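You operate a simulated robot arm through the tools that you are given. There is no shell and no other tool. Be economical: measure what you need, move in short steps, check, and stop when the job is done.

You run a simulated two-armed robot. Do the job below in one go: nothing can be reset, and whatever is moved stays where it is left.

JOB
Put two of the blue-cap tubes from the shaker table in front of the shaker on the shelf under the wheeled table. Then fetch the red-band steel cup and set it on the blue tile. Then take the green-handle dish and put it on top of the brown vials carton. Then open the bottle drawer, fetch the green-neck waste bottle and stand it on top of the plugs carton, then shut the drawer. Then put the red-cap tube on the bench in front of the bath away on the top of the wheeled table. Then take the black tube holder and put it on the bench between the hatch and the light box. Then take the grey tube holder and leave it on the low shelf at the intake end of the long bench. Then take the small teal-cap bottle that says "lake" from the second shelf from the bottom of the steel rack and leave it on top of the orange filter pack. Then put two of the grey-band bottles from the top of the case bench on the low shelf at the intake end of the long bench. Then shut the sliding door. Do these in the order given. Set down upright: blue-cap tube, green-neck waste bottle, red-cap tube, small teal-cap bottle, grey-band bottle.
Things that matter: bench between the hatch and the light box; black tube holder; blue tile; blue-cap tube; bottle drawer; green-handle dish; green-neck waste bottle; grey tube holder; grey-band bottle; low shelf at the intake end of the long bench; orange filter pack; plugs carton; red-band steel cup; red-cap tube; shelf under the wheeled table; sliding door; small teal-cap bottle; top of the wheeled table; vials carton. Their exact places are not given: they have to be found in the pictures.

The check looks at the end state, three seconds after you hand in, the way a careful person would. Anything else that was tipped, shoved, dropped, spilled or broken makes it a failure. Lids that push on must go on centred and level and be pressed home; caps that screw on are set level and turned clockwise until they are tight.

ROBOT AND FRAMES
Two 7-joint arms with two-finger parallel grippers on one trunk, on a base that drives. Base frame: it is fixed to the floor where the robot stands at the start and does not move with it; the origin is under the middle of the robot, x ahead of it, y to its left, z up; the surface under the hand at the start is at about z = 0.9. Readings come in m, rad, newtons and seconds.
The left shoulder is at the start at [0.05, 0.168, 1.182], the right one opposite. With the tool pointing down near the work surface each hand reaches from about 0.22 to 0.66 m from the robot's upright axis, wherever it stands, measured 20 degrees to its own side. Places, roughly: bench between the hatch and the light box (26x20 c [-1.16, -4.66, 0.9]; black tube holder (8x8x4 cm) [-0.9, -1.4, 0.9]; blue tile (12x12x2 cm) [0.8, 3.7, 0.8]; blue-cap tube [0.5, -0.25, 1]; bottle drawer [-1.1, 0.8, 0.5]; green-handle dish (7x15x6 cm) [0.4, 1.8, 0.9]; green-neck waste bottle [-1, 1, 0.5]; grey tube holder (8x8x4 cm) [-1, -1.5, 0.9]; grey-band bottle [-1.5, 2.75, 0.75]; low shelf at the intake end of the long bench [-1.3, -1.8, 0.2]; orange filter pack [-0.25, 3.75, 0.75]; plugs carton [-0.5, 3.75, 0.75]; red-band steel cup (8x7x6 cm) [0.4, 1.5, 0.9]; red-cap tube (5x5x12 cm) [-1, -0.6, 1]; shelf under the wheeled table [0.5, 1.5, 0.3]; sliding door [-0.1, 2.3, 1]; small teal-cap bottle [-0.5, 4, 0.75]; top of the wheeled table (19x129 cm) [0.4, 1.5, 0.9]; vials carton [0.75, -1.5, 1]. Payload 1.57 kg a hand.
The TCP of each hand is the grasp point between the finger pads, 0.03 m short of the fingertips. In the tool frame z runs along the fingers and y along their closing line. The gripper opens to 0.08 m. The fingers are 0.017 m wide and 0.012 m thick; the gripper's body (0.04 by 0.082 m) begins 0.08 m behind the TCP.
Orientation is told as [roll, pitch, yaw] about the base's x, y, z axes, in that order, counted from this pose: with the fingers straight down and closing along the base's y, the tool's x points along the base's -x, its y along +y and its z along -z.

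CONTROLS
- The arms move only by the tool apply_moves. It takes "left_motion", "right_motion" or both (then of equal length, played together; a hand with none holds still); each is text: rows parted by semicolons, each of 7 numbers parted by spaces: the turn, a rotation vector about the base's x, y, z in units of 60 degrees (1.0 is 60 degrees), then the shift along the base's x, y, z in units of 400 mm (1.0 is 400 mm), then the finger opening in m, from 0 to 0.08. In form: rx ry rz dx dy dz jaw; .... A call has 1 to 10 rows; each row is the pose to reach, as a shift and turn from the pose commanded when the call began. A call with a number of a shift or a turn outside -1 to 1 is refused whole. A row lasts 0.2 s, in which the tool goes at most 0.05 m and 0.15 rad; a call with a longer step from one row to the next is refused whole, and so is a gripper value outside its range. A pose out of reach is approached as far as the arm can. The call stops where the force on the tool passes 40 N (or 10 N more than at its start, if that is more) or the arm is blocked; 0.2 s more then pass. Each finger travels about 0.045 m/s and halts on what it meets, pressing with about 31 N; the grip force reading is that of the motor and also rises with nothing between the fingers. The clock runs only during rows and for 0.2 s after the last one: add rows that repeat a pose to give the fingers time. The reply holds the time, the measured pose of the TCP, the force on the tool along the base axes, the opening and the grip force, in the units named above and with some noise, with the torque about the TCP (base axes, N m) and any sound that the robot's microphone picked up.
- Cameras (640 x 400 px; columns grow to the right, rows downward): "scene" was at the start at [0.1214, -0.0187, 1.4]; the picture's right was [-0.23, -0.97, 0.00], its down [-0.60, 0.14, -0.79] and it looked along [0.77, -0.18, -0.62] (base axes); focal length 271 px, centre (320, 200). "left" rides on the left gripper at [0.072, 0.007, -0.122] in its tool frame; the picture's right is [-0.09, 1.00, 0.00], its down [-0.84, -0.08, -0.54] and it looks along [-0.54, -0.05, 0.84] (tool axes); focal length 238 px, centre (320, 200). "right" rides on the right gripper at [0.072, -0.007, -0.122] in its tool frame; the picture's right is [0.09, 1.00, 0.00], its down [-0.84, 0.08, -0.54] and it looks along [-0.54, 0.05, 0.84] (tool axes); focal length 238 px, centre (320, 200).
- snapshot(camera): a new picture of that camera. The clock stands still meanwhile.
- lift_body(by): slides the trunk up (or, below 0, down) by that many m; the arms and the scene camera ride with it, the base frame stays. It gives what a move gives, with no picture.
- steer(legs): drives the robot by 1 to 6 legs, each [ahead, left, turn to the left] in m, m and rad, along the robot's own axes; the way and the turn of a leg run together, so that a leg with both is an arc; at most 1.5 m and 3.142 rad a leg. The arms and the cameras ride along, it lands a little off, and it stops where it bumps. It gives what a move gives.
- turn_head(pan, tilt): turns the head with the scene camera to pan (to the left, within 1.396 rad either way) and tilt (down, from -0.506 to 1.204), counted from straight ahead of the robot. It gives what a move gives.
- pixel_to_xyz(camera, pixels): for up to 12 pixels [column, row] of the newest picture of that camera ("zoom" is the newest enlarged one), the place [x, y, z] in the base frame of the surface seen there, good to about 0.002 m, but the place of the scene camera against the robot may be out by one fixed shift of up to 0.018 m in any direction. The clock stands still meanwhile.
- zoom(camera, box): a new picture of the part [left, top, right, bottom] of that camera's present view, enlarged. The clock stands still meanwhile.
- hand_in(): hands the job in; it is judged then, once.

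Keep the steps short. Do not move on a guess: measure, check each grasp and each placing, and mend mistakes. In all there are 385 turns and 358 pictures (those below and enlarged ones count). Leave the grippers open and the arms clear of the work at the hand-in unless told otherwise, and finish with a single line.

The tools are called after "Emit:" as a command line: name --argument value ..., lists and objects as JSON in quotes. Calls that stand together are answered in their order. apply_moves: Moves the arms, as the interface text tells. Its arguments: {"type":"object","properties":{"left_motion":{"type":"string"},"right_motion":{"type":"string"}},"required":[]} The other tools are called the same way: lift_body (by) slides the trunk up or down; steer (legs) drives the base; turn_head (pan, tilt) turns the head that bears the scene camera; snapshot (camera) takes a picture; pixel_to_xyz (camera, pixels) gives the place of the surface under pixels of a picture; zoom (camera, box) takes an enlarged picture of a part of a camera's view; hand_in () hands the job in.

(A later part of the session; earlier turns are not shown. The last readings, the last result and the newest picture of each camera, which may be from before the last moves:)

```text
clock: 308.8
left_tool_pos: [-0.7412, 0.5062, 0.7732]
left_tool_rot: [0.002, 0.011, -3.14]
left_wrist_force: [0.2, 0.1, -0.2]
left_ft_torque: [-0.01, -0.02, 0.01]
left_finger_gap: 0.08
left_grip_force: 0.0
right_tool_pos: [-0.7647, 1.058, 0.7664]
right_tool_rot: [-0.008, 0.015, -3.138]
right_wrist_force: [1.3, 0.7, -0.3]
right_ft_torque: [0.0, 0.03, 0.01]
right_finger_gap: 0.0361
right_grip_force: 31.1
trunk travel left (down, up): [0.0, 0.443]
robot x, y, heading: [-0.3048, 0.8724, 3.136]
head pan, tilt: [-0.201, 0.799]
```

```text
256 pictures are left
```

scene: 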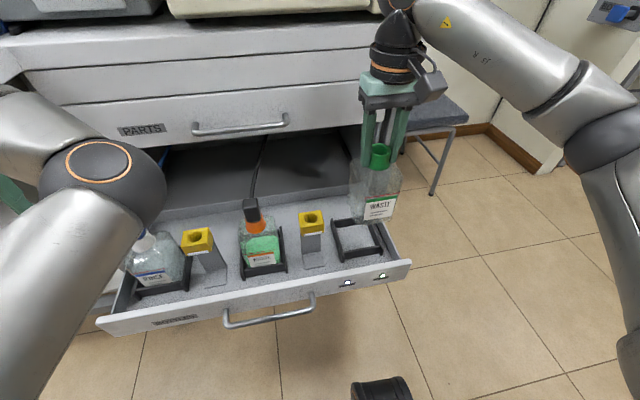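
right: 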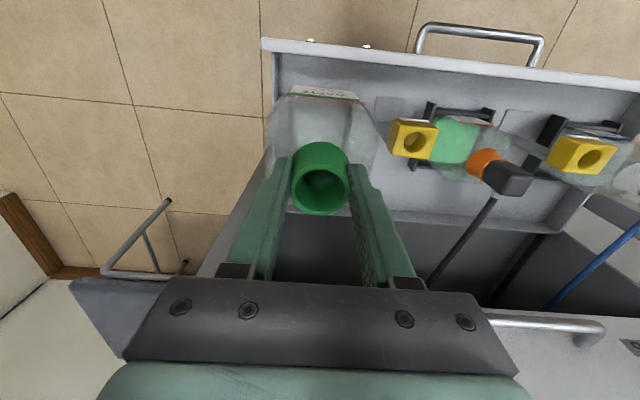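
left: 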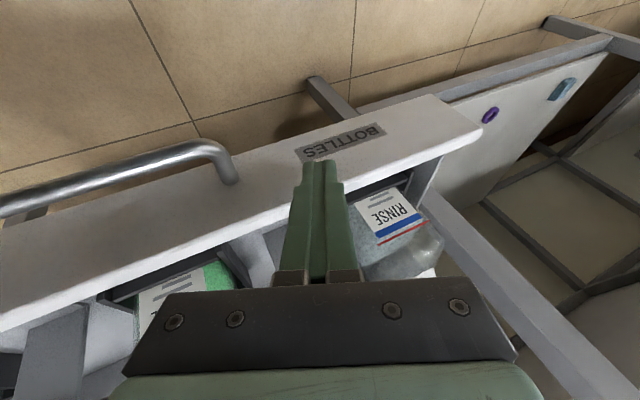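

Bottle is out, upright. Back off and raise the trunk.

Emit:
steer --legs '[[-0.2, 0, 0]]'

Emit:
lift_body --by 0.35

Emit:
steer --legs '[[0, 0, -1.57], [0.55, 0, 0]]'

Emit:
turn_head --pan 0.0 --tilt 0.6

Emit:
snapshot --camera "scene"

```text
clock: 310.4
left_tool_pos: [-0.5422, 0.5044, 0.7732]
left_tool_rot: [0.002, 0.011, 3.143]
left_wrist_force: [0.1, -0.4, 0.7]
left_ft_torque: [0.03, -0.02, 0.03]
left_finger_gap: 0.08
left_grip_force: 0.0
right_tool_pos: [-0.5693, 1.0585, 0.7648]
right_tool_rot: [-0.007, 0.016, -3.139]
right_wrist_force: [0.1, -0.1, -0.8]
right_ft_torque: [0.02, -0.01, -0.01]
right_finger_gap: 0.0362
right_grip_force: 31.5
trunk travel left (down, up): [0.0, 0.443]
robot x, y, heading: [-0.1081, 0.8686, 3.138]
head pan, tilt: [-0.201, 0.799]
```

```text
clock: 313.8
left_tool_pos: [-0.545, 0.5056, 1.1228]
left_tool_rot: [0.0, 0.01, 3.142]
left_wrist_force: [-0.3, -0.2, 0.0]
left_ft_torque: [0.0, -0.01, -0.01]
left_finger_gap: 0.0801
left_grip_force: 0.1
right_tool_pos: [-0.5701, 1.0586, 1.1139]
right_tool_rot: [-0.008, 0.015, -3.138]
right_wrist_force: [0.0, -0.2, -0.7]
right_ft_torque: [0.0, 0.0, -0.01]
right_finger_gap: 0.0363
right_grip_force: 30.9
trunk travel left (down, up): [-0.35, 0.093]
robot x, y, heading: [-0.1032, 0.8657, 3.141]
head pan, tilt: [-0.201, 0.799]
```

```text
clock: 320.8
left_tool_pos: [-0.4672, 1.8605, 1.1228]
left_tool_rot: [0.001, 0.009, 1.572]
left_wrist_force: [-0.5, -0.2, 1.0]
left_ft_torque: [0.0, 0.0, -0.01]
left_finger_gap: 0.08
left_grip_force: 0.0
right_tool_pos: [0.0838, 1.8858, 1.1146]
right_tool_rot: [-0.006, 0.016, 1.575]
right_wrist_force: [0.4, 0.1, 0.0]
right_ft_torque: [-0.02, 0.0, 0.0]
right_finger_gap: 0.0361
right_grip_force: 30.4
trunk travel left (down, up): [-0.35, 0.093]
robot x, y, heading: [-0.1046, 1.423, 1.567]
head pan, tilt: [-0.201, 0.799]
```

```text
clock: 321.5
left_tool_pos: [-0.4692, 1.8597, 1.1223]
left_tool_rot: [0.001, 0.011, 1.572]
left_wrist_force: [0.8, 0.1, -0.6]
left_ft_torque: [0.02, 0.0, -0.01]
left_finger_gap: 0.0803
left_grip_force: 0.0
right_tool_pos: [0.084, 1.8864, 1.1151]
right_tool_rot: [-0.008, 0.014, 1.575]
right_wrist_force: [0.8, -0.8, -0.5]
right_ft_torque: [-0.01, 0.06, -0.03]
right_finger_gap: 0.0361
right_grip_force: 31.0
trunk travel left (down, up): [-0.35, 0.093]
robot x, y, heading: [-0.1066, 1.4246, 1.566]
head pan, tilt: [0.0, 0.6]
```

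```text
255 pictures are left
```

scene: 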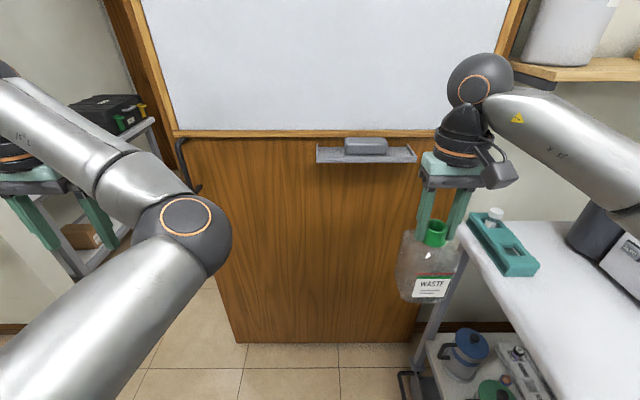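

Shift left 0.8 m to the doorway line, then stretch the arms.

Emit:
steer --legs '[[0, 0.81, 0]]'

Emit:
apply_moves --left_motion "0 0 0 0.09 0.05 0 0.08; 0 0 0 0.18 0.1 0 0.08; 0 0 0 0.27 0.15 0 0.08; 0 0 0 0.36 0.2 0 0.08; 0 0 0 0.45 0.26 0 0.08; 0 0 0 0.54 0.32 0 0.08; 0 0 0 0.57 0.38 0 0.08" --right_motion "0 0 0 -0.03 0.05 0 0.02; 0 0 0 -0.06 0.1 0 0.02; 0 0 0 -0.09 0.15 0 0.02; 0 0 0 -0.12 0.2 0 0.02; 0 0 0 -0.15 0.25 0 0.02; 0 0 0 -0.16 0.3 0 0.02; 0 0 0 -0.16 0.33 0 0.02"

Emit:
snapshot --camera "scene"

```text
clock: 327.5
left_tool_pos: [-1.1632, 1.8668, 1.1238]
left_tool_rot: [0.002, 0.009, 1.573]
left_wrist_force: [-0.3, 0.0, -0.4]
left_ft_torque: [0.0, -0.02, 0.01]
left_finger_gap: 0.08
left_grip_force: 0.0
right_tool_pos: [-0.61, 1.8939, 1.1151]
right_tool_rot: [-0.008, 0.014, 1.577]
right_wrist_force: [-0.1, -0.5, -0.5]
right_ft_torque: [0.02, 0.0, 0.03]
right_finger_gap: 0.0361
right_grip_force: 30.9
trunk travel left (down, up): [-0.35, 0.093]
robot x, y, heading: [-0.8012, 1.4298, 1.568]
head pan, tilt: [0.0, 0.6]
stopped in leg 1: the robot was blocked; the commanded pose is now the measured one
```

```text
clock: 329.1
left_tool_pos: [-0.9342, 2.0164, 1.1227]
left_tool_rot: [-0.001, 0.011, 1.576]
left_wrist_force: [0.7, -1.4, -0.2]
left_ft_torque: [-0.02, 0.02, -0.01]
left_finger_gap: 0.0799
left_grip_force: 0.0
left hand out of reach, approached as far as the arm can: row 1, 2, 3, 4, 5, 6
right_tool_pos: [-0.6736, 2.0227, 1.1161]
right_tool_rot: [-0.008, 0.014, 1.577]
right_wrist_force: [0.0, -0.2, -0.4]
right_ft_torque: [-0.03, 0.01, -0.01]
right_finger_gap: 0.036
right_grip_force: 31.4
trunk travel left (down, up): [-0.35, 0.093]
robot x, y, heading: [-0.7992, 1.43, 1.565]
head pan, tilt: [0.0, 0.6]
```

```text
254 pictures are left
```

scene: 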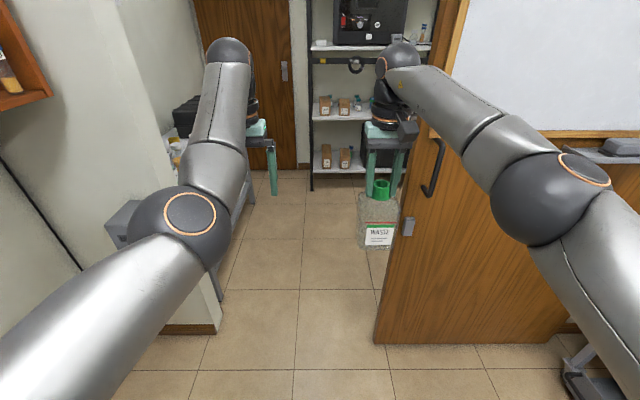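

Likely the bench corner. Go forward a little, then left 0.12, then through the door.

Emit:
steer --legs '[[0.1, 0, 0.003], [0.0, 0.125, 0]]'

Emit:
snapshot --camera "scene"

```text
clock: 331.6
left_tool_pos: [-1.0637, 2.1179, 1.1223]
left_tool_rot: [-0.001, 0.008, 1.58]
left_wrist_force: [-0.2, -0.3, -0.3]
left_ft_torque: [0.02, -0.01, -0.03]
left_finger_gap: 0.0803
left_grip_force: 0.0
right_tool_pos: [-0.8007, 2.1269, 1.115]
right_tool_rot: [-0.007, 0.014, 1.58]
right_wrist_force: [0.1, -0.6, -1.1]
right_ft_torque: [-0.01, 0.02, 0.0]
right_finger_gap: 0.0363
right_grip_force: 30.7
trunk travel left (down, up): [-0.35, 0.093]
robot x, y, heading: [-0.9258, 1.5316, 1.568]
head pan, tilt: [0.0, 0.6]
```

```text
253 pictures are left
```

scene: 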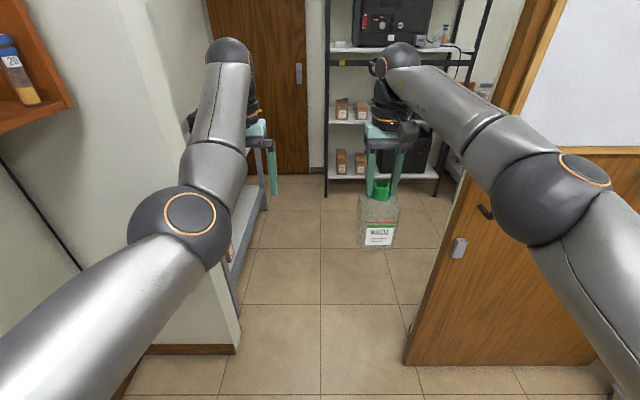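

Emit:
pixel_to_xyz --camera "scene" --pixels '[[500, 190], [540, 180], [560, 240], [620, 300], [225, 215], [150, 220], [100, 280], [470, 250], [230, 330]]'

```text
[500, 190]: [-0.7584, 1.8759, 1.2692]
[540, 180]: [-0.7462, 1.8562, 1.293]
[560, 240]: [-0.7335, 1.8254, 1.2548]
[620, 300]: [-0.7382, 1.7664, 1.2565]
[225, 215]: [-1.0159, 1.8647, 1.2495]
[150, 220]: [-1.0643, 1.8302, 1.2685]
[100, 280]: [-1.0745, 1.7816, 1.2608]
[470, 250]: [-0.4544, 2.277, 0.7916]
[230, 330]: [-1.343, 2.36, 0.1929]
```

Emit:
steer --legs '[[1.1, 0, 0]]'

Emit:
turn_head --pan -0.3 --tilt 0.6

Emit:
snapshot --camera "scene"

```text
clock: 337.2
left_tool_pos: [-1.0595, 3.2087, 1.1224]
left_tool_rot: [0.0, 0.011, 1.577]
left_wrist_force: [0.3, 0.0, 0.7]
left_ft_torque: [-0.01, -0.01, 0.02]
left_finger_gap: 0.0799
left_grip_force: 0.0
right_tool_pos: [-0.7988, 3.2171, 1.1153]
right_tool_rot: [-0.007, 0.015, 1.579]
right_wrist_force: [0.0, 0.1, -0.4]
right_ft_torque: [0.0, 0.01, 0.01]
right_finger_gap: 0.0362
right_grip_force: 30.9
trunk travel left (down, up): [-0.35, 0.093]
robot x, y, heading: [-0.9208, 2.6206, 1.571]
head pan, tilt: [0.0, 0.6]
```

```text
clock: 338.0
left_tool_pos: [-1.0596, 3.2088, 1.123]
left_tool_rot: [0.001, 0.01, 1.578]
left_wrist_force: [0.4, 0.3, 0.0]
left_ft_torque: [-0.02, 0.0, 0.02]
left_finger_gap: 0.0799
left_grip_force: 0.1
right_tool_pos: [-0.7995, 3.2168, 1.115]
right_tool_rot: [-0.005, 0.015, 1.58]
right_wrist_force: [0.3, -0.8, -0.2]
right_ft_torque: [0.0, 0.02, 0.04]
right_finger_gap: 0.0361
right_grip_force: 31.6
trunk travel left (down, up): [-0.35, 0.093]
robot x, y, heading: [-0.9249, 2.6264, 1.572]
head pan, tilt: [-0.3, 0.6]
```

```text
252 pictures are left
```

scene: 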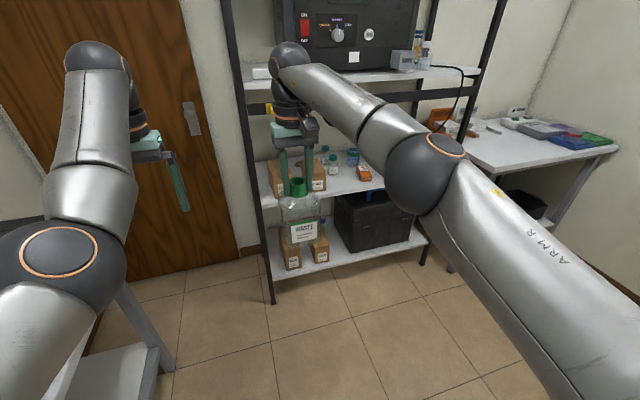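

Emit:
pixel_to_xyz --camera "scene" --pixels '[[317, 165], [275, 170], [318, 185], [352, 155], [363, 175], [330, 160], [370, 188], [400, 75], [300, 84], [380, 98], [320, 240], [400, 185]]'

Emit:
zoom --camera "scene" --box '[230, 60, 480, 290]'

```text
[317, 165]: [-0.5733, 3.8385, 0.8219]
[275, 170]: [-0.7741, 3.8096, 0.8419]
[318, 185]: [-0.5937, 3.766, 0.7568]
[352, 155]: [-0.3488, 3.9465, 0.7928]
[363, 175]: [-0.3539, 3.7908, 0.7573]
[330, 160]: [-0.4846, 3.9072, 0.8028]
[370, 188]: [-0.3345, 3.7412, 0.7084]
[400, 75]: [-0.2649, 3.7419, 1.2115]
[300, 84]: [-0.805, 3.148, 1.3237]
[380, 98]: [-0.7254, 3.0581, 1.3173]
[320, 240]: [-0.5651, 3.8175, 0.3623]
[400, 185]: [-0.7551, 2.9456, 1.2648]
```

```text
1.74 times, centred on (355, 175) of scene
```

zoom: 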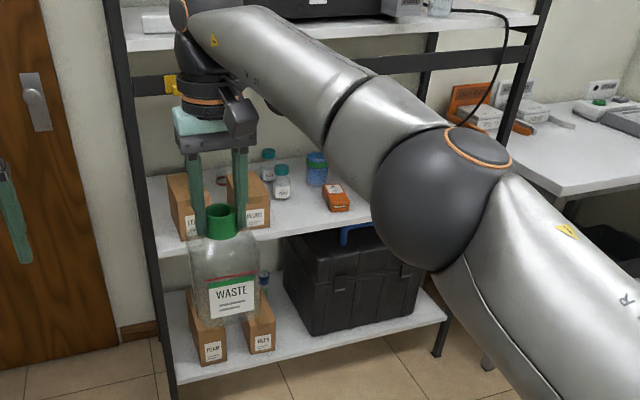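

Emit:
zoom --camera "scene" --box '[225, 60, 345, 290]'

Emit:
pixel_to_xyz --camera "scene" --pixels '[[257, 112], [270, 108], [388, 98], [400, 100], [420, 96], [255, 85], [430, 72], [395, 102], [246, 112], [440, 96]]'

```text
1.74 times, centred on (285, 175) of scene
```

zoom: 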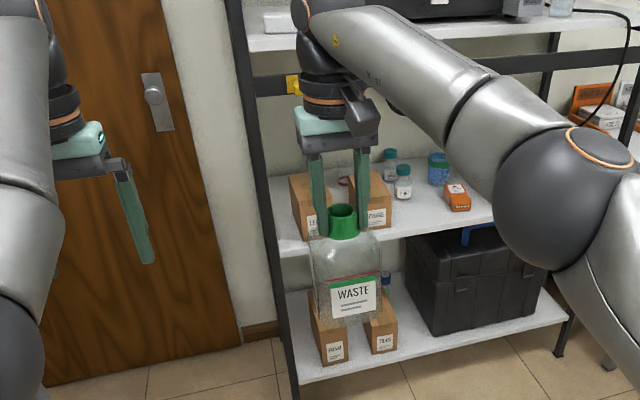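

```text
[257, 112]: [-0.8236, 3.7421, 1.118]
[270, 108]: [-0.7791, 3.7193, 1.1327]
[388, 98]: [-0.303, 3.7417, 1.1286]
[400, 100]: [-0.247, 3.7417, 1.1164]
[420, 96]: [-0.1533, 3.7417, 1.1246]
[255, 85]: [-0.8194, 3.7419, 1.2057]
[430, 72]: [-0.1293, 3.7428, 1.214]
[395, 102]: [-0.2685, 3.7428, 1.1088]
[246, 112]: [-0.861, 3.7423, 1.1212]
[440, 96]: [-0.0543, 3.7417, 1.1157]
```

The plugs carton must be on this middle shelf under a beam at z≈1.09, so I'll need a nearly horizontal grip. I'll first set the bottle down on the corner table and regrip. First read the carton labels from nearer: drive right along.

Emit:
steer --legs '[[0.22, 0, 0], [0, -0.35, 0]]'

Emit:
turn_head --pan 0.05 --tilt 0.55

Emit:
snapshot --camera "scene"

Emit:
zoom --camera "scene" --box '[250, 100, 450, 300]'

```text
clock: 343.0
left_tool_pos: [-0.7069, 3.4286, 1.1221]
left_tool_rot: [0.002, 0.01, 1.578]
left_wrist_force: [0.0, 0.3, 0.1]
left_ft_torque: [0.01, 0.01, 0.03]
left_finger_gap: 0.0799
left_grip_force: 0.1
right_tool_pos: [-0.4463, 3.4389, 1.1152]
right_tool_rot: [-0.007, 0.013, 1.581]
right_wrist_force: [0.8, -0.6, -0.4]
right_ft_torque: [0.0, 0.01, -0.02]
right_finger_gap: 0.036
right_grip_force: 30.8
trunk travel left (down, up): [-0.35, 0.093]
robot x, y, heading: [-0.5691, 2.8439, 1.573]
head pan, tilt: [-0.3, 0.6]
```

```text
clock: 343.8
left_tool_pos: [-0.7071, 3.4288, 1.1217]
left_tool_rot: [0.003, 0.01, 1.579]
left_wrist_force: [-0.2, 0.0, 0.2]
left_ft_torque: [0.01, -0.01, 0.02]
left_finger_gap: 0.0799
left_grip_force: 0.0
right_tool_pos: [-0.446, 3.4376, 1.1149]
right_tool_rot: [-0.007, 0.013, 1.582]
right_wrist_force: [0.7, -0.1, -0.7]
right_ft_torque: [0.01, 0.0, 0.0]
right_finger_gap: 0.0361
right_grip_force: 31.8
trunk travel left (down, up): [-0.35, 0.093]
robot x, y, heading: [-0.5734, 2.846, 1.57]
head pan, tilt: [0.051, 0.55]
```

```text
249 pictures are left
```

scene: 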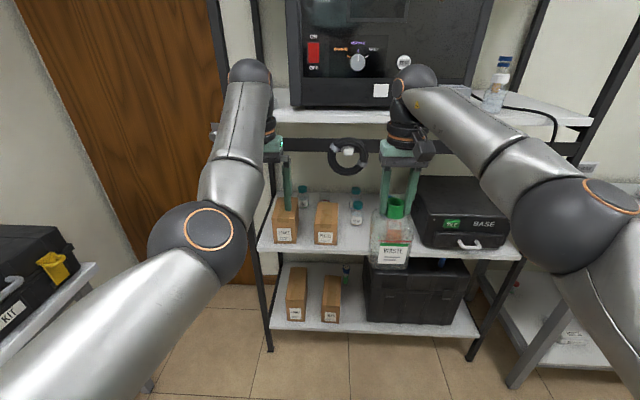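

```text
2.00 times, centred on (350, 200) of scene
```

zoom: 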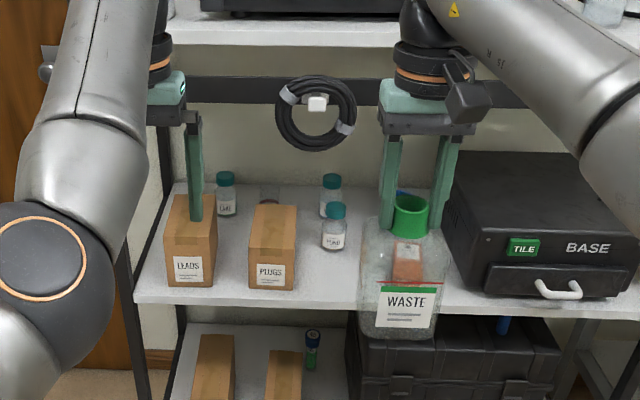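

PLUGS is the right one on the middle shelf (pixel 325,222). Measure carton and coil.

Emit:
pixel_to_xyz --camera "scene" --pixels '[[316, 212], [337, 214], [318, 203], [338, 203], [326, 207], [347, 175], [330, 155], [367, 155], [347, 140], [347, 158], [355, 208], [300, 138]]'

Emit:
zoom --camera "scene" --box '[260, 170, 400, 260]'

```text
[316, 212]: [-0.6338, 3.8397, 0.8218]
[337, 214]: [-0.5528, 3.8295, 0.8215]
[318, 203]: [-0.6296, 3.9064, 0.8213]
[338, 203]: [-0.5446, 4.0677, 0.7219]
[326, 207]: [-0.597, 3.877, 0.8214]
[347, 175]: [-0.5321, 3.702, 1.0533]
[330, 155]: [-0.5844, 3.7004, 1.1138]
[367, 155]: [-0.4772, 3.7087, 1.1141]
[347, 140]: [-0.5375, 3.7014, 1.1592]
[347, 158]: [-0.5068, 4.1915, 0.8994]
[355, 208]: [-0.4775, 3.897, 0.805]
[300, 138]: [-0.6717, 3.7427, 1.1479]
```

```text
4.44 times, centred on (330, 215) of scene
```

zoom: 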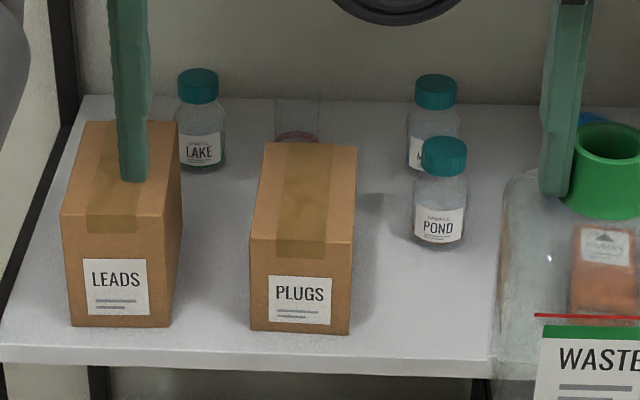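

PLUGS carton: top z≈0.809, centre ≈(−0.593, 3.875); coil hangs to z≈1.04. A horizontal grip will fit. Go to the corner table to regrip.

Emit:
steer --legs '[[0, -0.98, 0]]'

Emit:
turn_head --pan -0.2 --tilt 0.8

Emit:
snapshot --camera "scene"

```text
clock: 352.7
left_tool_pos: [0.2682, 3.4258, 1.1226]
left_tool_rot: [0.002, 0.011, 1.574]
left_wrist_force: [-0.2, 0.3, 0.5]
left_ft_torque: [0.02, -0.01, 0.0]
left_finger_gap: 0.0799
left_grip_force: 0.0
right_tool_pos: [0.5285, 3.4335, 1.1157]
right_tool_rot: [-0.007, 0.014, 1.573]
right_wrist_force: [-0.1, 0.6, -0.6]
right_ft_torque: [0.0, 0.02, 0.0]
right_finger_gap: 0.0361
right_grip_force: 31.2
trunk travel left (down, up): [-0.35, 0.093]
robot x, y, heading: [0.4023, 2.8411, 1.568]
head pan, tilt: [0.051, 0.55]
```

```text
clock: 353.5
left_tool_pos: [0.2667, 3.4259, 1.1217]
left_tool_rot: [0.002, 0.011, 1.573]
left_wrist_force: [-0.5, -0.2, -0.3]
left_ft_torque: [0.0, -0.02, -0.01]
left_finger_gap: 0.0803
left_grip_force: 0.1
right_tool_pos: [0.5296, 3.4322, 1.1158]
right_tool_rot: [-0.008, 0.013, 1.576]
right_wrist_force: [-1.0, -0.8, -1.1]
right_ft_torque: [0.0, 0.01, -0.03]
right_finger_gap: 0.0361
right_grip_force: 31.4
trunk travel left (down, up): [-0.35, 0.093]
robot x, y, heading: [0.3974, 2.8424, 1.565]
head pan, tilt: [-0.201, 0.799]
```

```text
246 pictures are left
```

scene: 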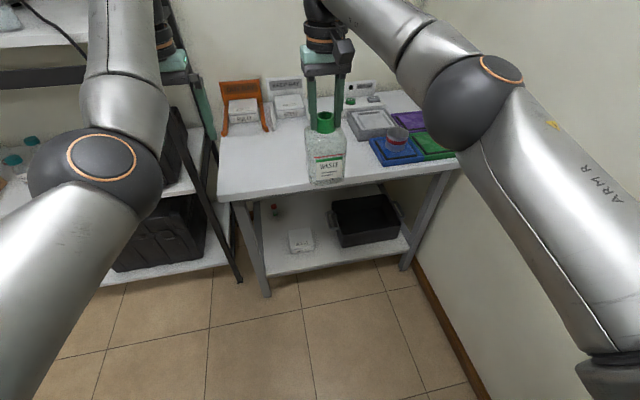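

Drive forward 0.3 m, so the bottle is over the free table front.

Emit:
steer --legs '[[0.3, 0, 0]]'

Emit:
apply_moves --right_motion "0 0 0 0 0 -0.1 0.02; 0 0 0 0 0 -0.2 0.02; 0 0 0 0 0 -0.3 0.02; 0 0 0 0 0 -0.34 0.02; 0 0 0 0 0 -0.34 0.02"

Emit:
snapshot --camera "scene"

```text
clock: 355.5
left_tool_pos: [0.2723, 3.7245, 1.1224]
left_tool_rot: [0.0, 0.013, 1.571]
left_wrist_force: [0.2, 0.2, 0.1]
left_ft_torque: [-0.02, 0.01, 0.02]
left_finger_gap: 0.0802
left_grip_force: 0.0
right_tool_pos: [0.532, 3.7313, 1.1144]
right_tool_rot: [-0.006, 0.013, 1.573]
right_wrist_force: [0.1, -0.4, -0.8]
right_ft_torque: [0.02, -0.01, 0.01]
right_finger_gap: 0.0359
right_grip_force: 30.5
trunk travel left (down, up): [-0.35, 0.093]
robot x, y, heading: [0.4039, 3.1334, 1.563]
head pan, tilt: [-0.201, 0.799]
```

```text
clock: 356.7
left_tool_pos: [0.2722, 3.7251, 1.1232]
left_tool_rot: [0.002, 0.012, 1.57]
left_wrist_force: [-0.2, 0.0, -0.4]
left_ft_torque: [0.02, -0.02, 0.0]
left_finger_gap: 0.08
left_grip_force: 0.1
right_tool_pos: [0.5338, 3.7298, 0.9782]
right_tool_rot: [-0.007, 0.013, 1.572]
right_wrist_force: [-0.2, 0.5, -1.5]
right_ft_torque: [0.01, 0.06, 0.01]
right_finger_gap: 0.0364
right_grip_force: 30.8
trunk travel left (down, up): [-0.35, 0.093]
robot x, y, heading: [0.4013, 3.1391, 1.561]
head pan, tilt: [-0.201, 0.799]
```

```text
245 pictures are left
```

scene: 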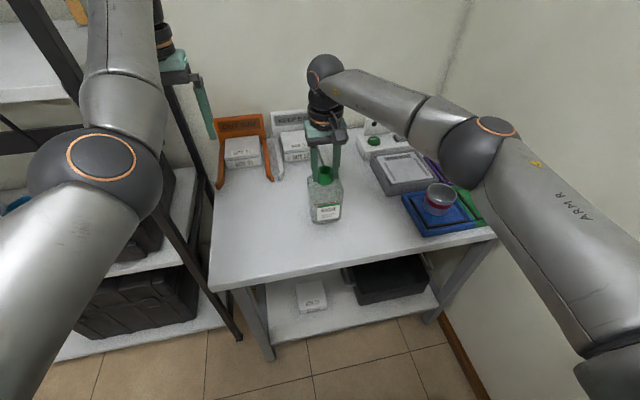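

Lower to the table in small steps until contact.

Emit:
apply_moves --right_motion "0 0 0 0 0 -0.03 0.02; 0 0 0 0 0 -0.05 0.02; 0 0 0 0 0 -0.06 0.02; 0 0 0 0 0 -0.07 0.02; 0 0 0 0 0 -0.075 0.02; 0 0 0 0 0 -0.08 0.02"

```text
clock: 358.1
left_tool_pos: [0.2718, 3.7229, 1.124]
left_tool_rot: [0.003, 0.008, 1.567]
left_wrist_force: [0.2, -1.1, -0.4]
left_ft_torque: [0.03, 0.02, -0.01]
left_finger_gap: 0.08
left_grip_force: 0.0
right_tool_pos: [0.5319, 3.7316, 0.9528]
right_tool_rot: [-0.008, 0.006, 1.571]
right_wrist_force: [3.9, 0.0, 25.3]
right_ft_torque: [0.14, 0.33, -0.04]
right_finger_gap: 0.0365
right_grip_force: 31.4
trunk travel left (down, up): [-0.35, 0.093]
robot x, y, heading: [0.4029, 3.1372, 1.565]
head pan, tilt: [-0.201, 0.799]
```

Contact at TCP 0.953. Ease up 5 mm, open, and rise.

Emit:
apply_moves --right_motion "0 0 0 0 0 0.01 0.02; 0 0 0 0 0 0.01 0.02; 0 0 0 0 0 0.01 0.05; 0 0 0 0 0 0.01 0.07; 0 0 0 0 0 0.01 0.07; 0 0 0 0 0 0.08 0.07; 0 0 0 0 0 0.16 0.07; 0 0 0 0 0 0.26 0.07; 0 0 0 0 0 0.36 0.07"

Emit:
snapshot --camera "right"

Emit:
pixel_to_xyz --camera "right" --pixels '[[320, 100], [320, 150], [320, 130]]'

```text
clock: 360.1
left_tool_pos: [0.2712, 3.724, 1.1222]
left_tool_rot: [0.003, 0.012, 1.57]
left_wrist_force: [-0.7, -0.3, -0.9]
left_ft_torque: [0.01, -0.03, 0.0]
left_finger_gap: 0.0802
left_grip_force: 0.0
right_tool_pos: [0.532, 3.7314, 1.0906]
right_tool_rot: [-0.005, 0.014, 1.573]
right_wrist_force: [-0.1, 0.6, -0.5]
right_ft_torque: [-0.03, 0.0, -0.01]
right_finger_gap: 0.07
right_grip_force: 0.1
trunk travel left (down, up): [-0.35, 0.093]
robot x, y, heading: [0.4008, 3.1377, 1.561]
head pan, tilt: [-0.201, 0.799]
```

```text
244 pictures are left
```

right: 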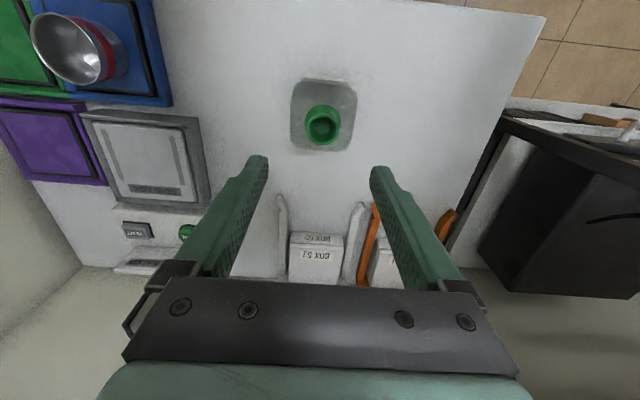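

```text
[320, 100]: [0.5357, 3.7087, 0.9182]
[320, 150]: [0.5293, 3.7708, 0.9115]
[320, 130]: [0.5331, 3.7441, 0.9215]
```

Bottle stands. Measure the rim.

Emit:
zoom --camera "right" --box '[270, 60, 380, 170]'

Emit:
pixel_to_xyz --camera "right" --pixels '[[310, 130], [338, 130], [323, 143], [323, 118], [323, 107], [307, 120], [340, 120], [322, 128], [345, 90], [300, 140]]'

```text
3.64 times, centred on (325, 115) of right
```

zoom: 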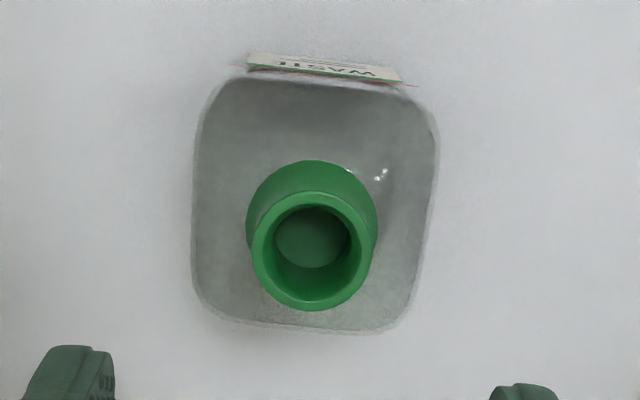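

```text
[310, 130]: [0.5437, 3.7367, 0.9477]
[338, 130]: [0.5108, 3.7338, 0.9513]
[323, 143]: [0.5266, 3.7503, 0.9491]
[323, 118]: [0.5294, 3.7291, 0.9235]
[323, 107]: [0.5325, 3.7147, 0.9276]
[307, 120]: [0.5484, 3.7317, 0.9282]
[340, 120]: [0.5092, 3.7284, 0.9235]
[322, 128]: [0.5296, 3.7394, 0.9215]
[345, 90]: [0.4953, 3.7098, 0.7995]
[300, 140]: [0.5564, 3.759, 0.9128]
```

Rim centre (0.5275, 3.734), z 0.950, neck 38 mm tall. Rotate the right hand to horizontal (in two steps), pulling back 0.12 m.

Emit:
apply_moves --right_motion "0.13 0 0 0 -0.04 0 0.07; 0.26 0 0 0 -0.08 0 0.07; 0.39 0 0 0 -0.12 0 0.07; 0.52 0 0 0 -0.16 0 0.07; 0.65 0 0 0 -0.2 0 0.07; 0.78 0 0 0 -0.25 0 0.07; 0.91 0 0 0 -0.3 0 0.07; 1 0 0 0 -0.3 0 0.07"

Emit:
apply_moves --right_motion "0.13 0 0 0 0 0 0.07; 0.26 0 0 0 0 0 0.07; 0.39 0 0 0 0 0 0.07; 0.5 0 0 0 0 0 0.07; 0.5 0 0 0 0 0 0.07"

Emit:
snapshot --camera "right"

Emit:
snapshot --camera "scene"

```text
clock: 361.9
left_tool_pos: [0.2715, 3.7255, 1.1217]
left_tool_rot: [0.001, 0.009, 1.572]
left_wrist_force: [-0.2, 0.8, 0.8]
left_ft_torque: [0.05, 0.01, 0.0]
left_finger_gap: 0.0801
left_grip_force: 0.1
right_tool_pos: [0.5338, 3.612, 1.0908]
right_tool_rot: [-0.007, -1.035, 1.571]
right_wrist_force: [0.9, 0.2, 0.3]
right_ft_torque: [-0.01, -0.04, 0.01]
right_finger_gap: 0.07
right_grip_force: 0.1
trunk travel left (down, up): [-0.35, 0.093]
robot x, y, heading: [0.405, 3.1348, 1.562]
head pan, tilt: [-0.201, 0.799]
```

```text
clock: 363.1
left_tool_pos: [0.2721, 3.725, 1.123]
left_tool_rot: [0.002, 0.01, 1.571]
left_wrist_force: [0.3, 0.3, -0.3]
left_ft_torque: [-0.03, -0.04, 0.03]
left_finger_gap: 0.08
left_grip_force: 0.1
right_tool_pos: [0.5243, 3.6092, 1.095]
right_tool_rot: [-0.102, -1.557, 1.658]
right_wrist_force: [-1.1, 0.0, 0.2]
right_ft_torque: [0.02, -0.02, -0.03]
right_finger_gap: 0.0699
right_grip_force: 0.0
right hand out of reach, approached as far as the arm can: row 4, 5
trunk travel left (down, up): [-0.35, 0.093]
robot x, y, heading: [0.4046, 3.1372, 1.564]
head pan, tilt: [-0.201, 0.799]
```

```text
242 pictures are left
```

right: 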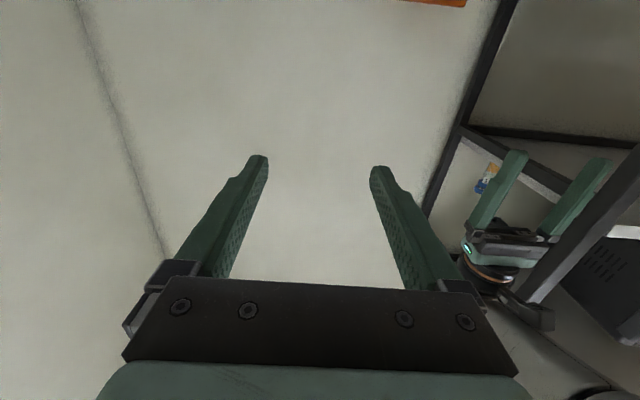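

```text
241 pictures are left
```

scene: 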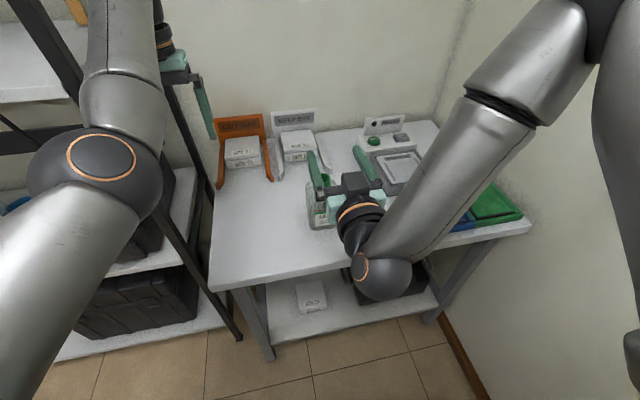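

Horizontal. Lower to z 0.933 in front of the neck.

Emit:
apply_moves --right_motion "0 0 0 0.003 0 -0.1 0.07; 0 0 0 0.008 0 -0.2 0.07; 0 0 0 0.008 0 -0.3 0.07; 0 0 0 0.008 0 -0.405 0.07; 0 0 0 0.008 0 -0.405 0.07"

Emit:
snapshot --camera "right"

```text
clock: 364.3
left_tool_pos: [0.2723, 3.7249, 1.1232]
left_tool_rot: [0.001, 0.01, 1.571]
left_wrist_force: [-0.4, -0.3, 1.1]
left_ft_torque: [-0.02, 0.0, 0.01]
left_finger_gap: 0.0802
left_grip_force: 0.0
right_tool_pos: [0.4609, 3.5908, 0.9823]
right_tool_rot: [-0.072, -1.556, 1.633]
right_wrist_force: [0.4, 0.1, -0.3]
right_ft_torque: [-0.01, 0.0, 0.02]
right_finger_gap: 0.0701
right_grip_force: 0.1
right hand out of reach, approached as far as the arm can: row 1, 2, 3, 4, 5
trunk travel left (down, up): [-0.35, 0.093]
robot x, y, heading: [0.4041, 3.1371, 1.563]
head pan, tilt: [-0.201, 0.799]
```

```text
240 pictures are left
```

right: 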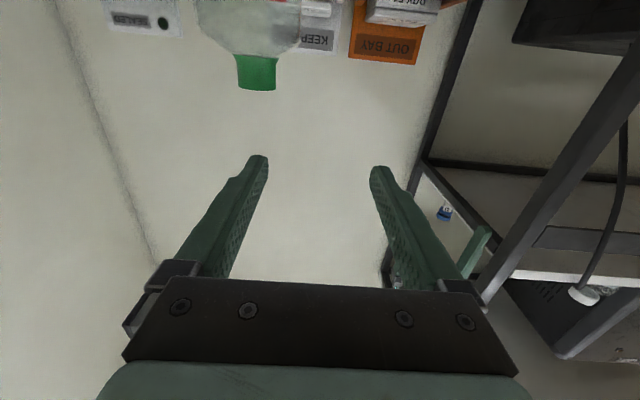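

The arm cannot go that low at this distance. Raise it back, and lower the trunk instead.

Emit:
apply_moves --right_motion "0 0 0 0.02 0.02 0.1 0.07; 0 0 0 0.03 0.04 0.2 0.07; 0 0 0 0.04 0.06 0.3 0.07; 0 0 0 0.04 0.06 0.3 0.07"

```text
clock: 365.3
left_tool_pos: [0.2716, 3.7261, 1.1228]
left_tool_rot: [0.002, 0.01, 1.571]
left_wrist_force: [-0.6, -0.3, 0.4]
left_ft_torque: [0.02, 0.02, -0.01]
left_finger_gap: 0.0801
left_grip_force: 0.0
right_tool_pos: [0.4773, 3.6132, 1.1043]
right_tool_rot: [-0.103, -1.555, 1.666]
right_wrist_force: [-0.6, 0.1, 0.8]
right_ft_torque: [-0.04, 0.04, -0.02]
right_finger_gap: 0.07
right_grip_force: 0.2
trunk travel left (down, up): [-0.35, 0.093]
robot x, y, heading: [0.4033, 3.1375, 1.557]
head pan, tilt: [-0.201, 0.799]
```

Emit:
apply_moves --right_motion "0 0 0 0.06 0 0 0.07; 0 0 0 0.125 0 0 0.07; 0 0 0 0.125 0 0 0.07"

Emit:
lift_body --by -0.17

Emit:
snapshot --camera "right"

```text
clock: 366.1
left_tool_pos: [0.2716, 3.7247, 1.123]
left_tool_rot: [0.001, 0.01, 1.57]
left_wrist_force: [-0.1, 0.3, 0.5]
left_ft_torque: [0.0, -0.05, -0.01]
left_finger_gap: 0.08
left_grip_force: 0.0
right_tool_pos: [0.5269, 3.6119, 1.104]
right_tool_rot: [-0.111, -1.556, 1.674]
right_wrist_force: [-0.4, -0.2, 0.5]
right_ft_torque: [0.01, 0.02, -0.01]
right_finger_gap: 0.07
right_grip_force: 0.0
trunk travel left (down, up): [-0.35, 0.093]
robot x, y, heading: [0.4037, 3.1376, 1.562]
head pan, tilt: [-0.201, 0.799]
```

```text
clock: 368.0
left_tool_pos: [0.2718, 3.7234, 0.9528]
left_tool_rot: [0.001, 0.01, 1.57]
left_wrist_force: [-0.1, 0.6, -0.3]
left_ft_torque: [0.04, 0.01, 0.02]
left_finger_gap: 0.08
left_grip_force: 0.1
right_tool_pos: [0.5263, 3.6127, 0.9341]
right_tool_rot: [-0.096, -1.558, 1.659]
right_wrist_force: [0.0, -1.0, 0.0]
right_ft_torque: [0.03, 0.0, -0.04]
right_finger_gap: 0.0702
right_grip_force: 0.0
trunk travel left (down, up): [-0.18, 0.263]
robot x, y, heading: [0.4055, 3.1377, 1.564]
head pan, tilt: [-0.201, 0.799]
```

```text
239 pictures are left
```

right: 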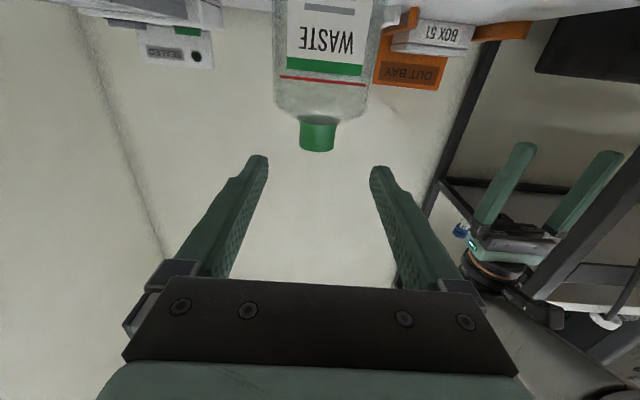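

The neck is centred. Advance 0.121 m and close.

Emit:
apply_moves --right_motion "0 0 0 0.001 0.1 0 0.07; 0 0 0 0.002 0.2 0 0.07; 0 0 0 0.002 0.303 0 0.07; 0 0 0 0.002 0.303 0 0.07"

Emit:
snapshot --camera "right"

```text
clock: 369.0
left_tool_pos: [0.2716, 3.7244, 0.9523]
left_tool_rot: [0.003, 0.012, 1.571]
left_wrist_force: [-0.5, 0.1, -0.6]
left_ft_torque: [0.0, 0.01, 0.0]
left_finger_gap: 0.0799
left_grip_force: 0.2
right_tool_pos: [0.5058, 3.7302, 0.9461]
right_tool_rot: [-0.099, -1.548, 1.651]
right_wrist_force: [0.0, 0.1, -0.7]
right_ft_torque: [-0.01, -0.01, -0.02]
right_finger_gap: 0.0703
right_grip_force: 0.1
right hand out of reach, approached as far as the arm can: row 1, 2, 3, 4
trunk travel left (down, up): [-0.18, 0.263]
robot x, y, heading: [0.4043, 3.1373, 1.562]
head pan, tilt: [-0.201, 0.799]
```

```text
238 pictures are left
```

right: 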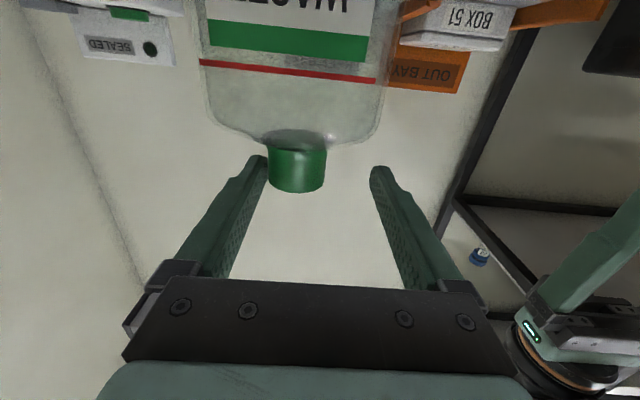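

The hand drifted sideways because it's at a wrist limit. Retreat a bit and reduce the tilt by 10°, then realign.

Emit:
apply_moves --right_motion "0 0 0 0 -0.1 0 0.07; -0.08 0 0 0 -0.2 0 0.07; -0.167 0 0 0 -0.25 0 0.07; -0.167 0 0 0 -0.25 0 0.07"

```text
clock: 370.0
left_tool_pos: [0.2719, 3.7247, 0.9523]
left_tool_rot: [0.0, 0.01, 1.571]
left_wrist_force: [0.2, 0.6, -0.4]
left_ft_torque: [0.0, 0.0, -0.01]
left_finger_gap: 0.08
left_grip_force: 0.0
right_tool_pos: [0.5043, 3.6289, 0.9462]
right_tool_rot: [-0.016, -1.379, 1.58]
right_wrist_force: [0.1, 0.0, 0.3]
right_ft_torque: [-0.01, 0.01, 0.02]
right_finger_gap: 0.0699
right_grip_force: 0.1
trunk travel left (down, up): [-0.18, 0.263]
robot x, y, heading: [0.4008, 3.1361, 1.568]
head pan, tilt: [-0.201, 0.799]
```

Emit:
apply_moves --right_motion "0 0 0 0.058 0 -0.027 0.07; 0 0 0 0.058 0.08 -0.027 0.07; 0 0 0 0.058 0.17 -0.027 0.07; 0 0 0 0.058 0.263 -0.027 0.07; 0 0 0 0.058 0.263 -0.027 0.07"

Emit:
snapshot --camera "right"

```text
clock: 371.2
left_tool_pos: [0.2714, 3.7229, 0.9521]
left_tool_rot: [0.002, 0.011, 1.571]
left_wrist_force: [0.5, -0.3, -0.3]
left_ft_torque: [0.0, 0.0, 0.0]
left_finger_gap: 0.08
left_grip_force: 0.1
right_tool_pos: [0.5263, 3.7355, 0.9377]
right_tool_rot: [-0.015, -1.38, 1.578]
right_wrist_force: [0.5, -0.4, 0.1]
right_ft_torque: [-0.01, -0.03, -0.01]
right_finger_gap: 0.0699
right_grip_force: 0.1
trunk travel left (down, up): [-0.18, 0.263]
robot x, y, heading: [0.4054, 3.1383, 1.562]
head pan, tilt: [-0.201, 0.799]
```

```text
237 pictures are left
```

right: 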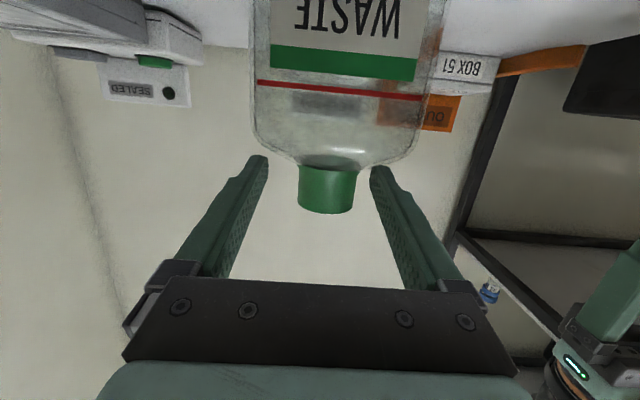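

Neck a few mm toward −x; adjust and close.

Emit:
apply_moves --right_motion "0 0 0 -0.008 0 -0.005 0.07; 0 0 0 -0.008 0 -0.005 0.05; 0 0 0 -0.008 0 -0.005 0.02; 0 0 0 -0.008 0 -0.005 0.02; 0 0 0 -0.008 0 -0.005 0.02; 0 0 0 -0.008 0 -0.005 0.02"

Emit:
apply_moves --right_motion "0 0 0 0 0 0.03 0.02; 0 0 0 0 0 0.07 0.02; 0 0 0 0 0 0.12 0.02; 0 0 0 0 0 0.12 0.02"

Emit:
snapshot --camera "right"

Emit:
snapshot --camera "scene"

```text
clock: 372.6
left_tool_pos: [0.271, 3.724, 0.9529]
left_tool_rot: [0.003, 0.01, 1.571]
left_wrist_force: [0.2, -0.7, -0.7]
left_ft_torque: [-0.01, -0.03, 0.01]
left_finger_gap: 0.0802
left_grip_force: 0.2
right_tool_pos: [0.5236, 3.7355, 0.9351]
right_tool_rot: [-0.013, -1.383, 1.577]
right_wrist_force: [-0.6, 0.4, 2.8]
right_ft_torque: [0.21, 0.27, -0.04]
right_finger_gap: 0.0359
right_grip_force: 31.8
trunk travel left (down, up): [-0.18, 0.263]
robot x, y, heading: [0.4056, 3.1371, 1.559]
head pan, tilt: [-0.201, 0.799]
```

```text
clock: 373.6
left_tool_pos: [0.2704, 3.7252, 0.9513]
left_tool_rot: [0.001, 0.012, 1.57]
left_wrist_force: [0.2, 0.1, -0.8]
left_ft_torque: [-0.01, 0.01, 0.01]
left_finger_gap: 0.0799
left_grip_force: 0.0
right_tool_pos: [0.5249, 3.7351, 0.983]
right_tool_rot: [-0.016, -1.381, 1.578]
right_wrist_force: [1.2, 0.0, -0.6]
right_ft_torque: [-0.02, -0.14, -0.04]
right_finger_gap: 0.0357
right_grip_force: 31.0
trunk travel left (down, up): [-0.18, 0.263]
robot x, y, heading: [0.404, 3.1368, 1.564]
head pan, tilt: [-0.201, 0.799]
```

```text
236 pictures are left
```

right: 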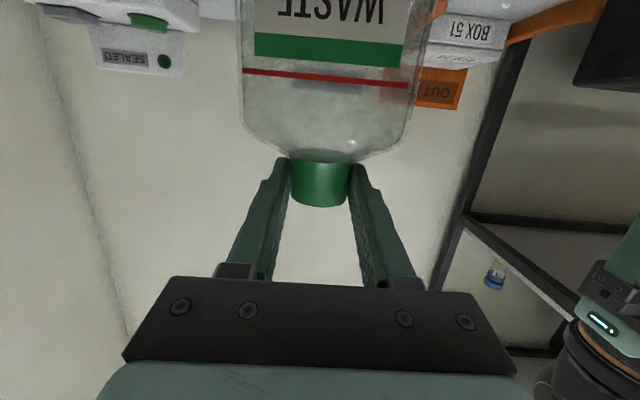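

```text
235 pictures are left
```

scene: 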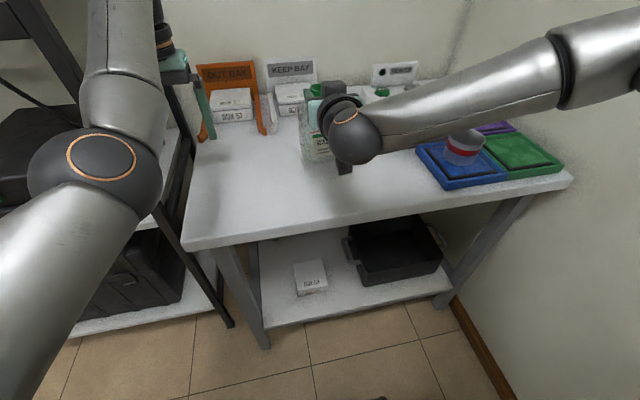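

Gripped and lifted, upright. Back off from the table, then retract the left hand.

Emit:
steer --legs '[[-0.28, 0, 0.008]]'

Emit:
apply_moves --left_motion "0 0 0 0 -0.03 -0.06 0.08; 0 0 0 0 -0.08 -0.12 0.08; 0 0 0 -0.03 -0.16 -0.15 0.08; 0 0 0 -0.06 -0.25 -0.15 0.08; 0 0 0 -0.09 -0.34 -0.1 0.08; 0 0 0 -0.12 -0.43 -0.05 0.08; 0 0 0 -0.15 -0.5 0 0.08; 0 0 0 -0.15 -0.55 0 0.08"

Emit:
snapshot --camera "right"

```text
clock: 375.6
left_tool_pos: [0.2616, 3.448, 0.953]
left_tool_rot: [0.002, 0.011, 1.586]
left_wrist_force: [0.4, -0.3, -0.3]
left_ft_torque: [-0.01, 0.01, 0.01]
left_finger_gap: 0.0801
left_grip_force: 0.0
right_tool_pos: [0.5142, 3.4622, 0.9822]
right_tool_rot: [-0.016, -1.381, 1.595]
right_wrist_force: [0.3, -0.6, -0.3]
right_ft_torque: [-0.02, 0.01, 0.0]
right_finger_gap: 0.036
right_grip_force: 30.6
trunk travel left (down, up): [-0.18, 0.263]
robot x, y, heading: [0.4048, 2.8614, 1.581]
head pan, tilt: [-0.201, 0.799]
```

```text
clock: 377.4
left_tool_pos: [0.1768, 3.4299, 0.9573]
left_tool_rot: [0.001, 0.013, 1.586]
left_wrist_force: [-0.5, 0.1, -0.1]
left_ft_torque: [-0.03, -0.01, -0.01]
left_finger_gap: 0.0802
left_grip_force: 0.0
left hand out of reach, approached as far as the arm can: row 1, 2, 3, 4, 5, 6, 7, 8
right_tool_pos: [0.5142, 3.4637, 0.9822]
right_tool_rot: [-0.015, -1.381, 1.596]
right_wrist_force: [-0.3, -0.3, -0.6]
right_ft_torque: [0.0, 0.0, -0.02]
right_finger_gap: 0.0358
right_grip_force: 30.8
trunk travel left (down, up): [-0.18, 0.263]
robot x, y, heading: [0.4024, 2.8638, 1.584]
head pan, tilt: [-0.201, 0.799]
```

```text
234 pictures are left
```

right: 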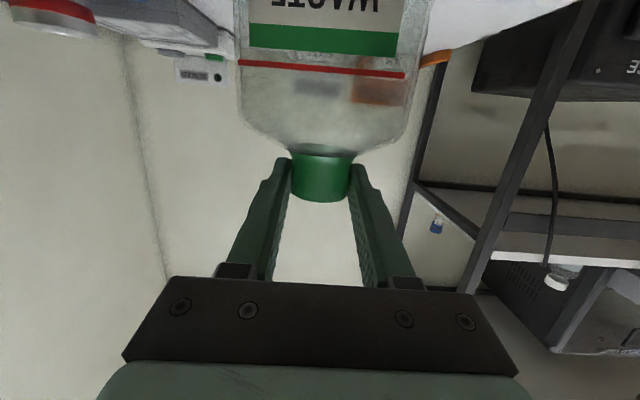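

Try the left hand again: down first.

Emit:
apply_moves --left_motion "0 0 0 0 -0.03 -0.1 0.08; 0 0 0 0 -0.06 -0.2 0.08; 0 0 0 0 -0.12 -0.26 0.08; 0 0 0 0 -0.2 -0.26 0.08; 0 0 0 0 -0.3 -0.2 0.08; 0 0 0 0 -0.4 -0.14 0.08; 0 0 0 0 -0.5 -0.08 0.08"

```text
clock: 378.9
left_tool_pos: [0.039, 3.3084, 0.8893]
left_tool_rot: [0.002, 0.008, 1.586]
left_wrist_force: [-0.4, 0.0, -0.4]
left_ft_torque: [0.04, -0.04, -0.02]
left_finger_gap: 0.0798
left_grip_force: 0.1
left hand out of reach, approached as far as the arm can: row 1, 2, 3, 4, 5, 6, 7
right_tool_pos: [0.5149, 3.4627, 0.9831]
right_tool_rot: [-0.019, -1.383, 1.6]
right_wrist_force: [-0.6, 0.7, 0.2]
right_ft_torque: [-0.02, 0.1, -0.01]
right_finger_gap: 0.0357
right_grip_force: 31.0
trunk travel left (down, up): [-0.18, 0.263]
robot x, y, heading: [0.4039, 2.8614, 1.585]
head pan, tilt: [-0.201, 0.799]
```

Emit:
apply_moves --left_motion "0 0 0 0.05 -0.05 0.05 0.08; 0 0 0 0.1 -0.1 0.1 0.08; 0 0 0 0.15 -0.15 0.15 0.08; 0 0 0 0.2 -0.2 0.2 0.08; 0 0 0 0.25 -0.22 0.25 0.08"

Emit:
turn_head --pan 0.5 --tilt 0.7

Emit:
snapshot --camera "scene"

```text
clock: 380.1
left_tool_pos: [0.0275, 3.2788, 0.9832]
left_tool_rot: [0.0, 0.013, 1.586]
left_wrist_force: [0.3, 1.1, -0.9]
left_ft_torque: [-0.01, 0.0, -0.02]
left_finger_gap: 0.0801
left_grip_force: 0.0
left hand out of reach, approached as far as the arm can: row 1, 2, 3, 4, 5
right_tool_pos: [0.5143, 3.4618, 0.9815]
right_tool_rot: [-0.014, -1.382, 1.592]
right_wrist_force: [0.1, 1.4, -1.5]
right_ft_torque: [-0.01, -0.01, 0.05]
right_finger_gap: 0.0355
right_grip_force: 31.0
trunk travel left (down, up): [-0.18, 0.263]
robot x, y, heading: [0.4047, 2.8635, 1.58]
head pan, tilt: [-0.201, 0.799]
```

```text
clock: 381.2
left_tool_pos: [0.0273, 3.2782, 0.9824]
left_tool_rot: [0.002, 0.011, 1.588]
left_wrist_force: [-0.5, -0.4, 0.0]
left_ft_torque: [0.02, 0.02, -0.07]
left_finger_gap: 0.0799
left_grip_force: 0.1
right_tool_pos: [0.5149, 3.4626, 0.9817]
right_tool_rot: [-0.016, -1.381, 1.594]
right_wrist_force: [-0.2, 0.1, -1.4]
right_ft_torque: [-0.01, 0.01, -0.01]
right_finger_gap: 0.0354
right_grip_force: 31.2
trunk travel left (down, up): [-0.18, 0.263]
robot x, y, heading: [0.4047, 2.866, 1.578]
head pan, tilt: [0.499, 0.7]
```

```text
233 pictures are left
```

scene: 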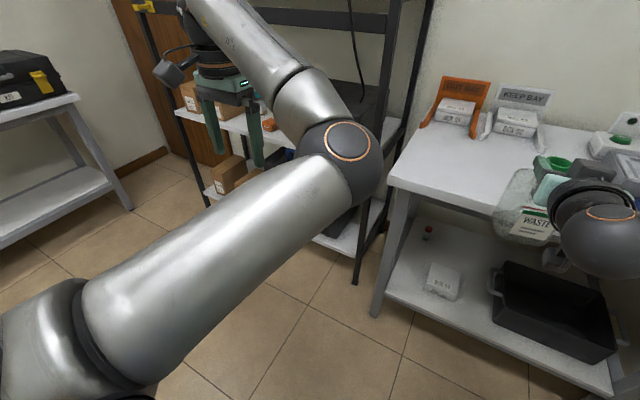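

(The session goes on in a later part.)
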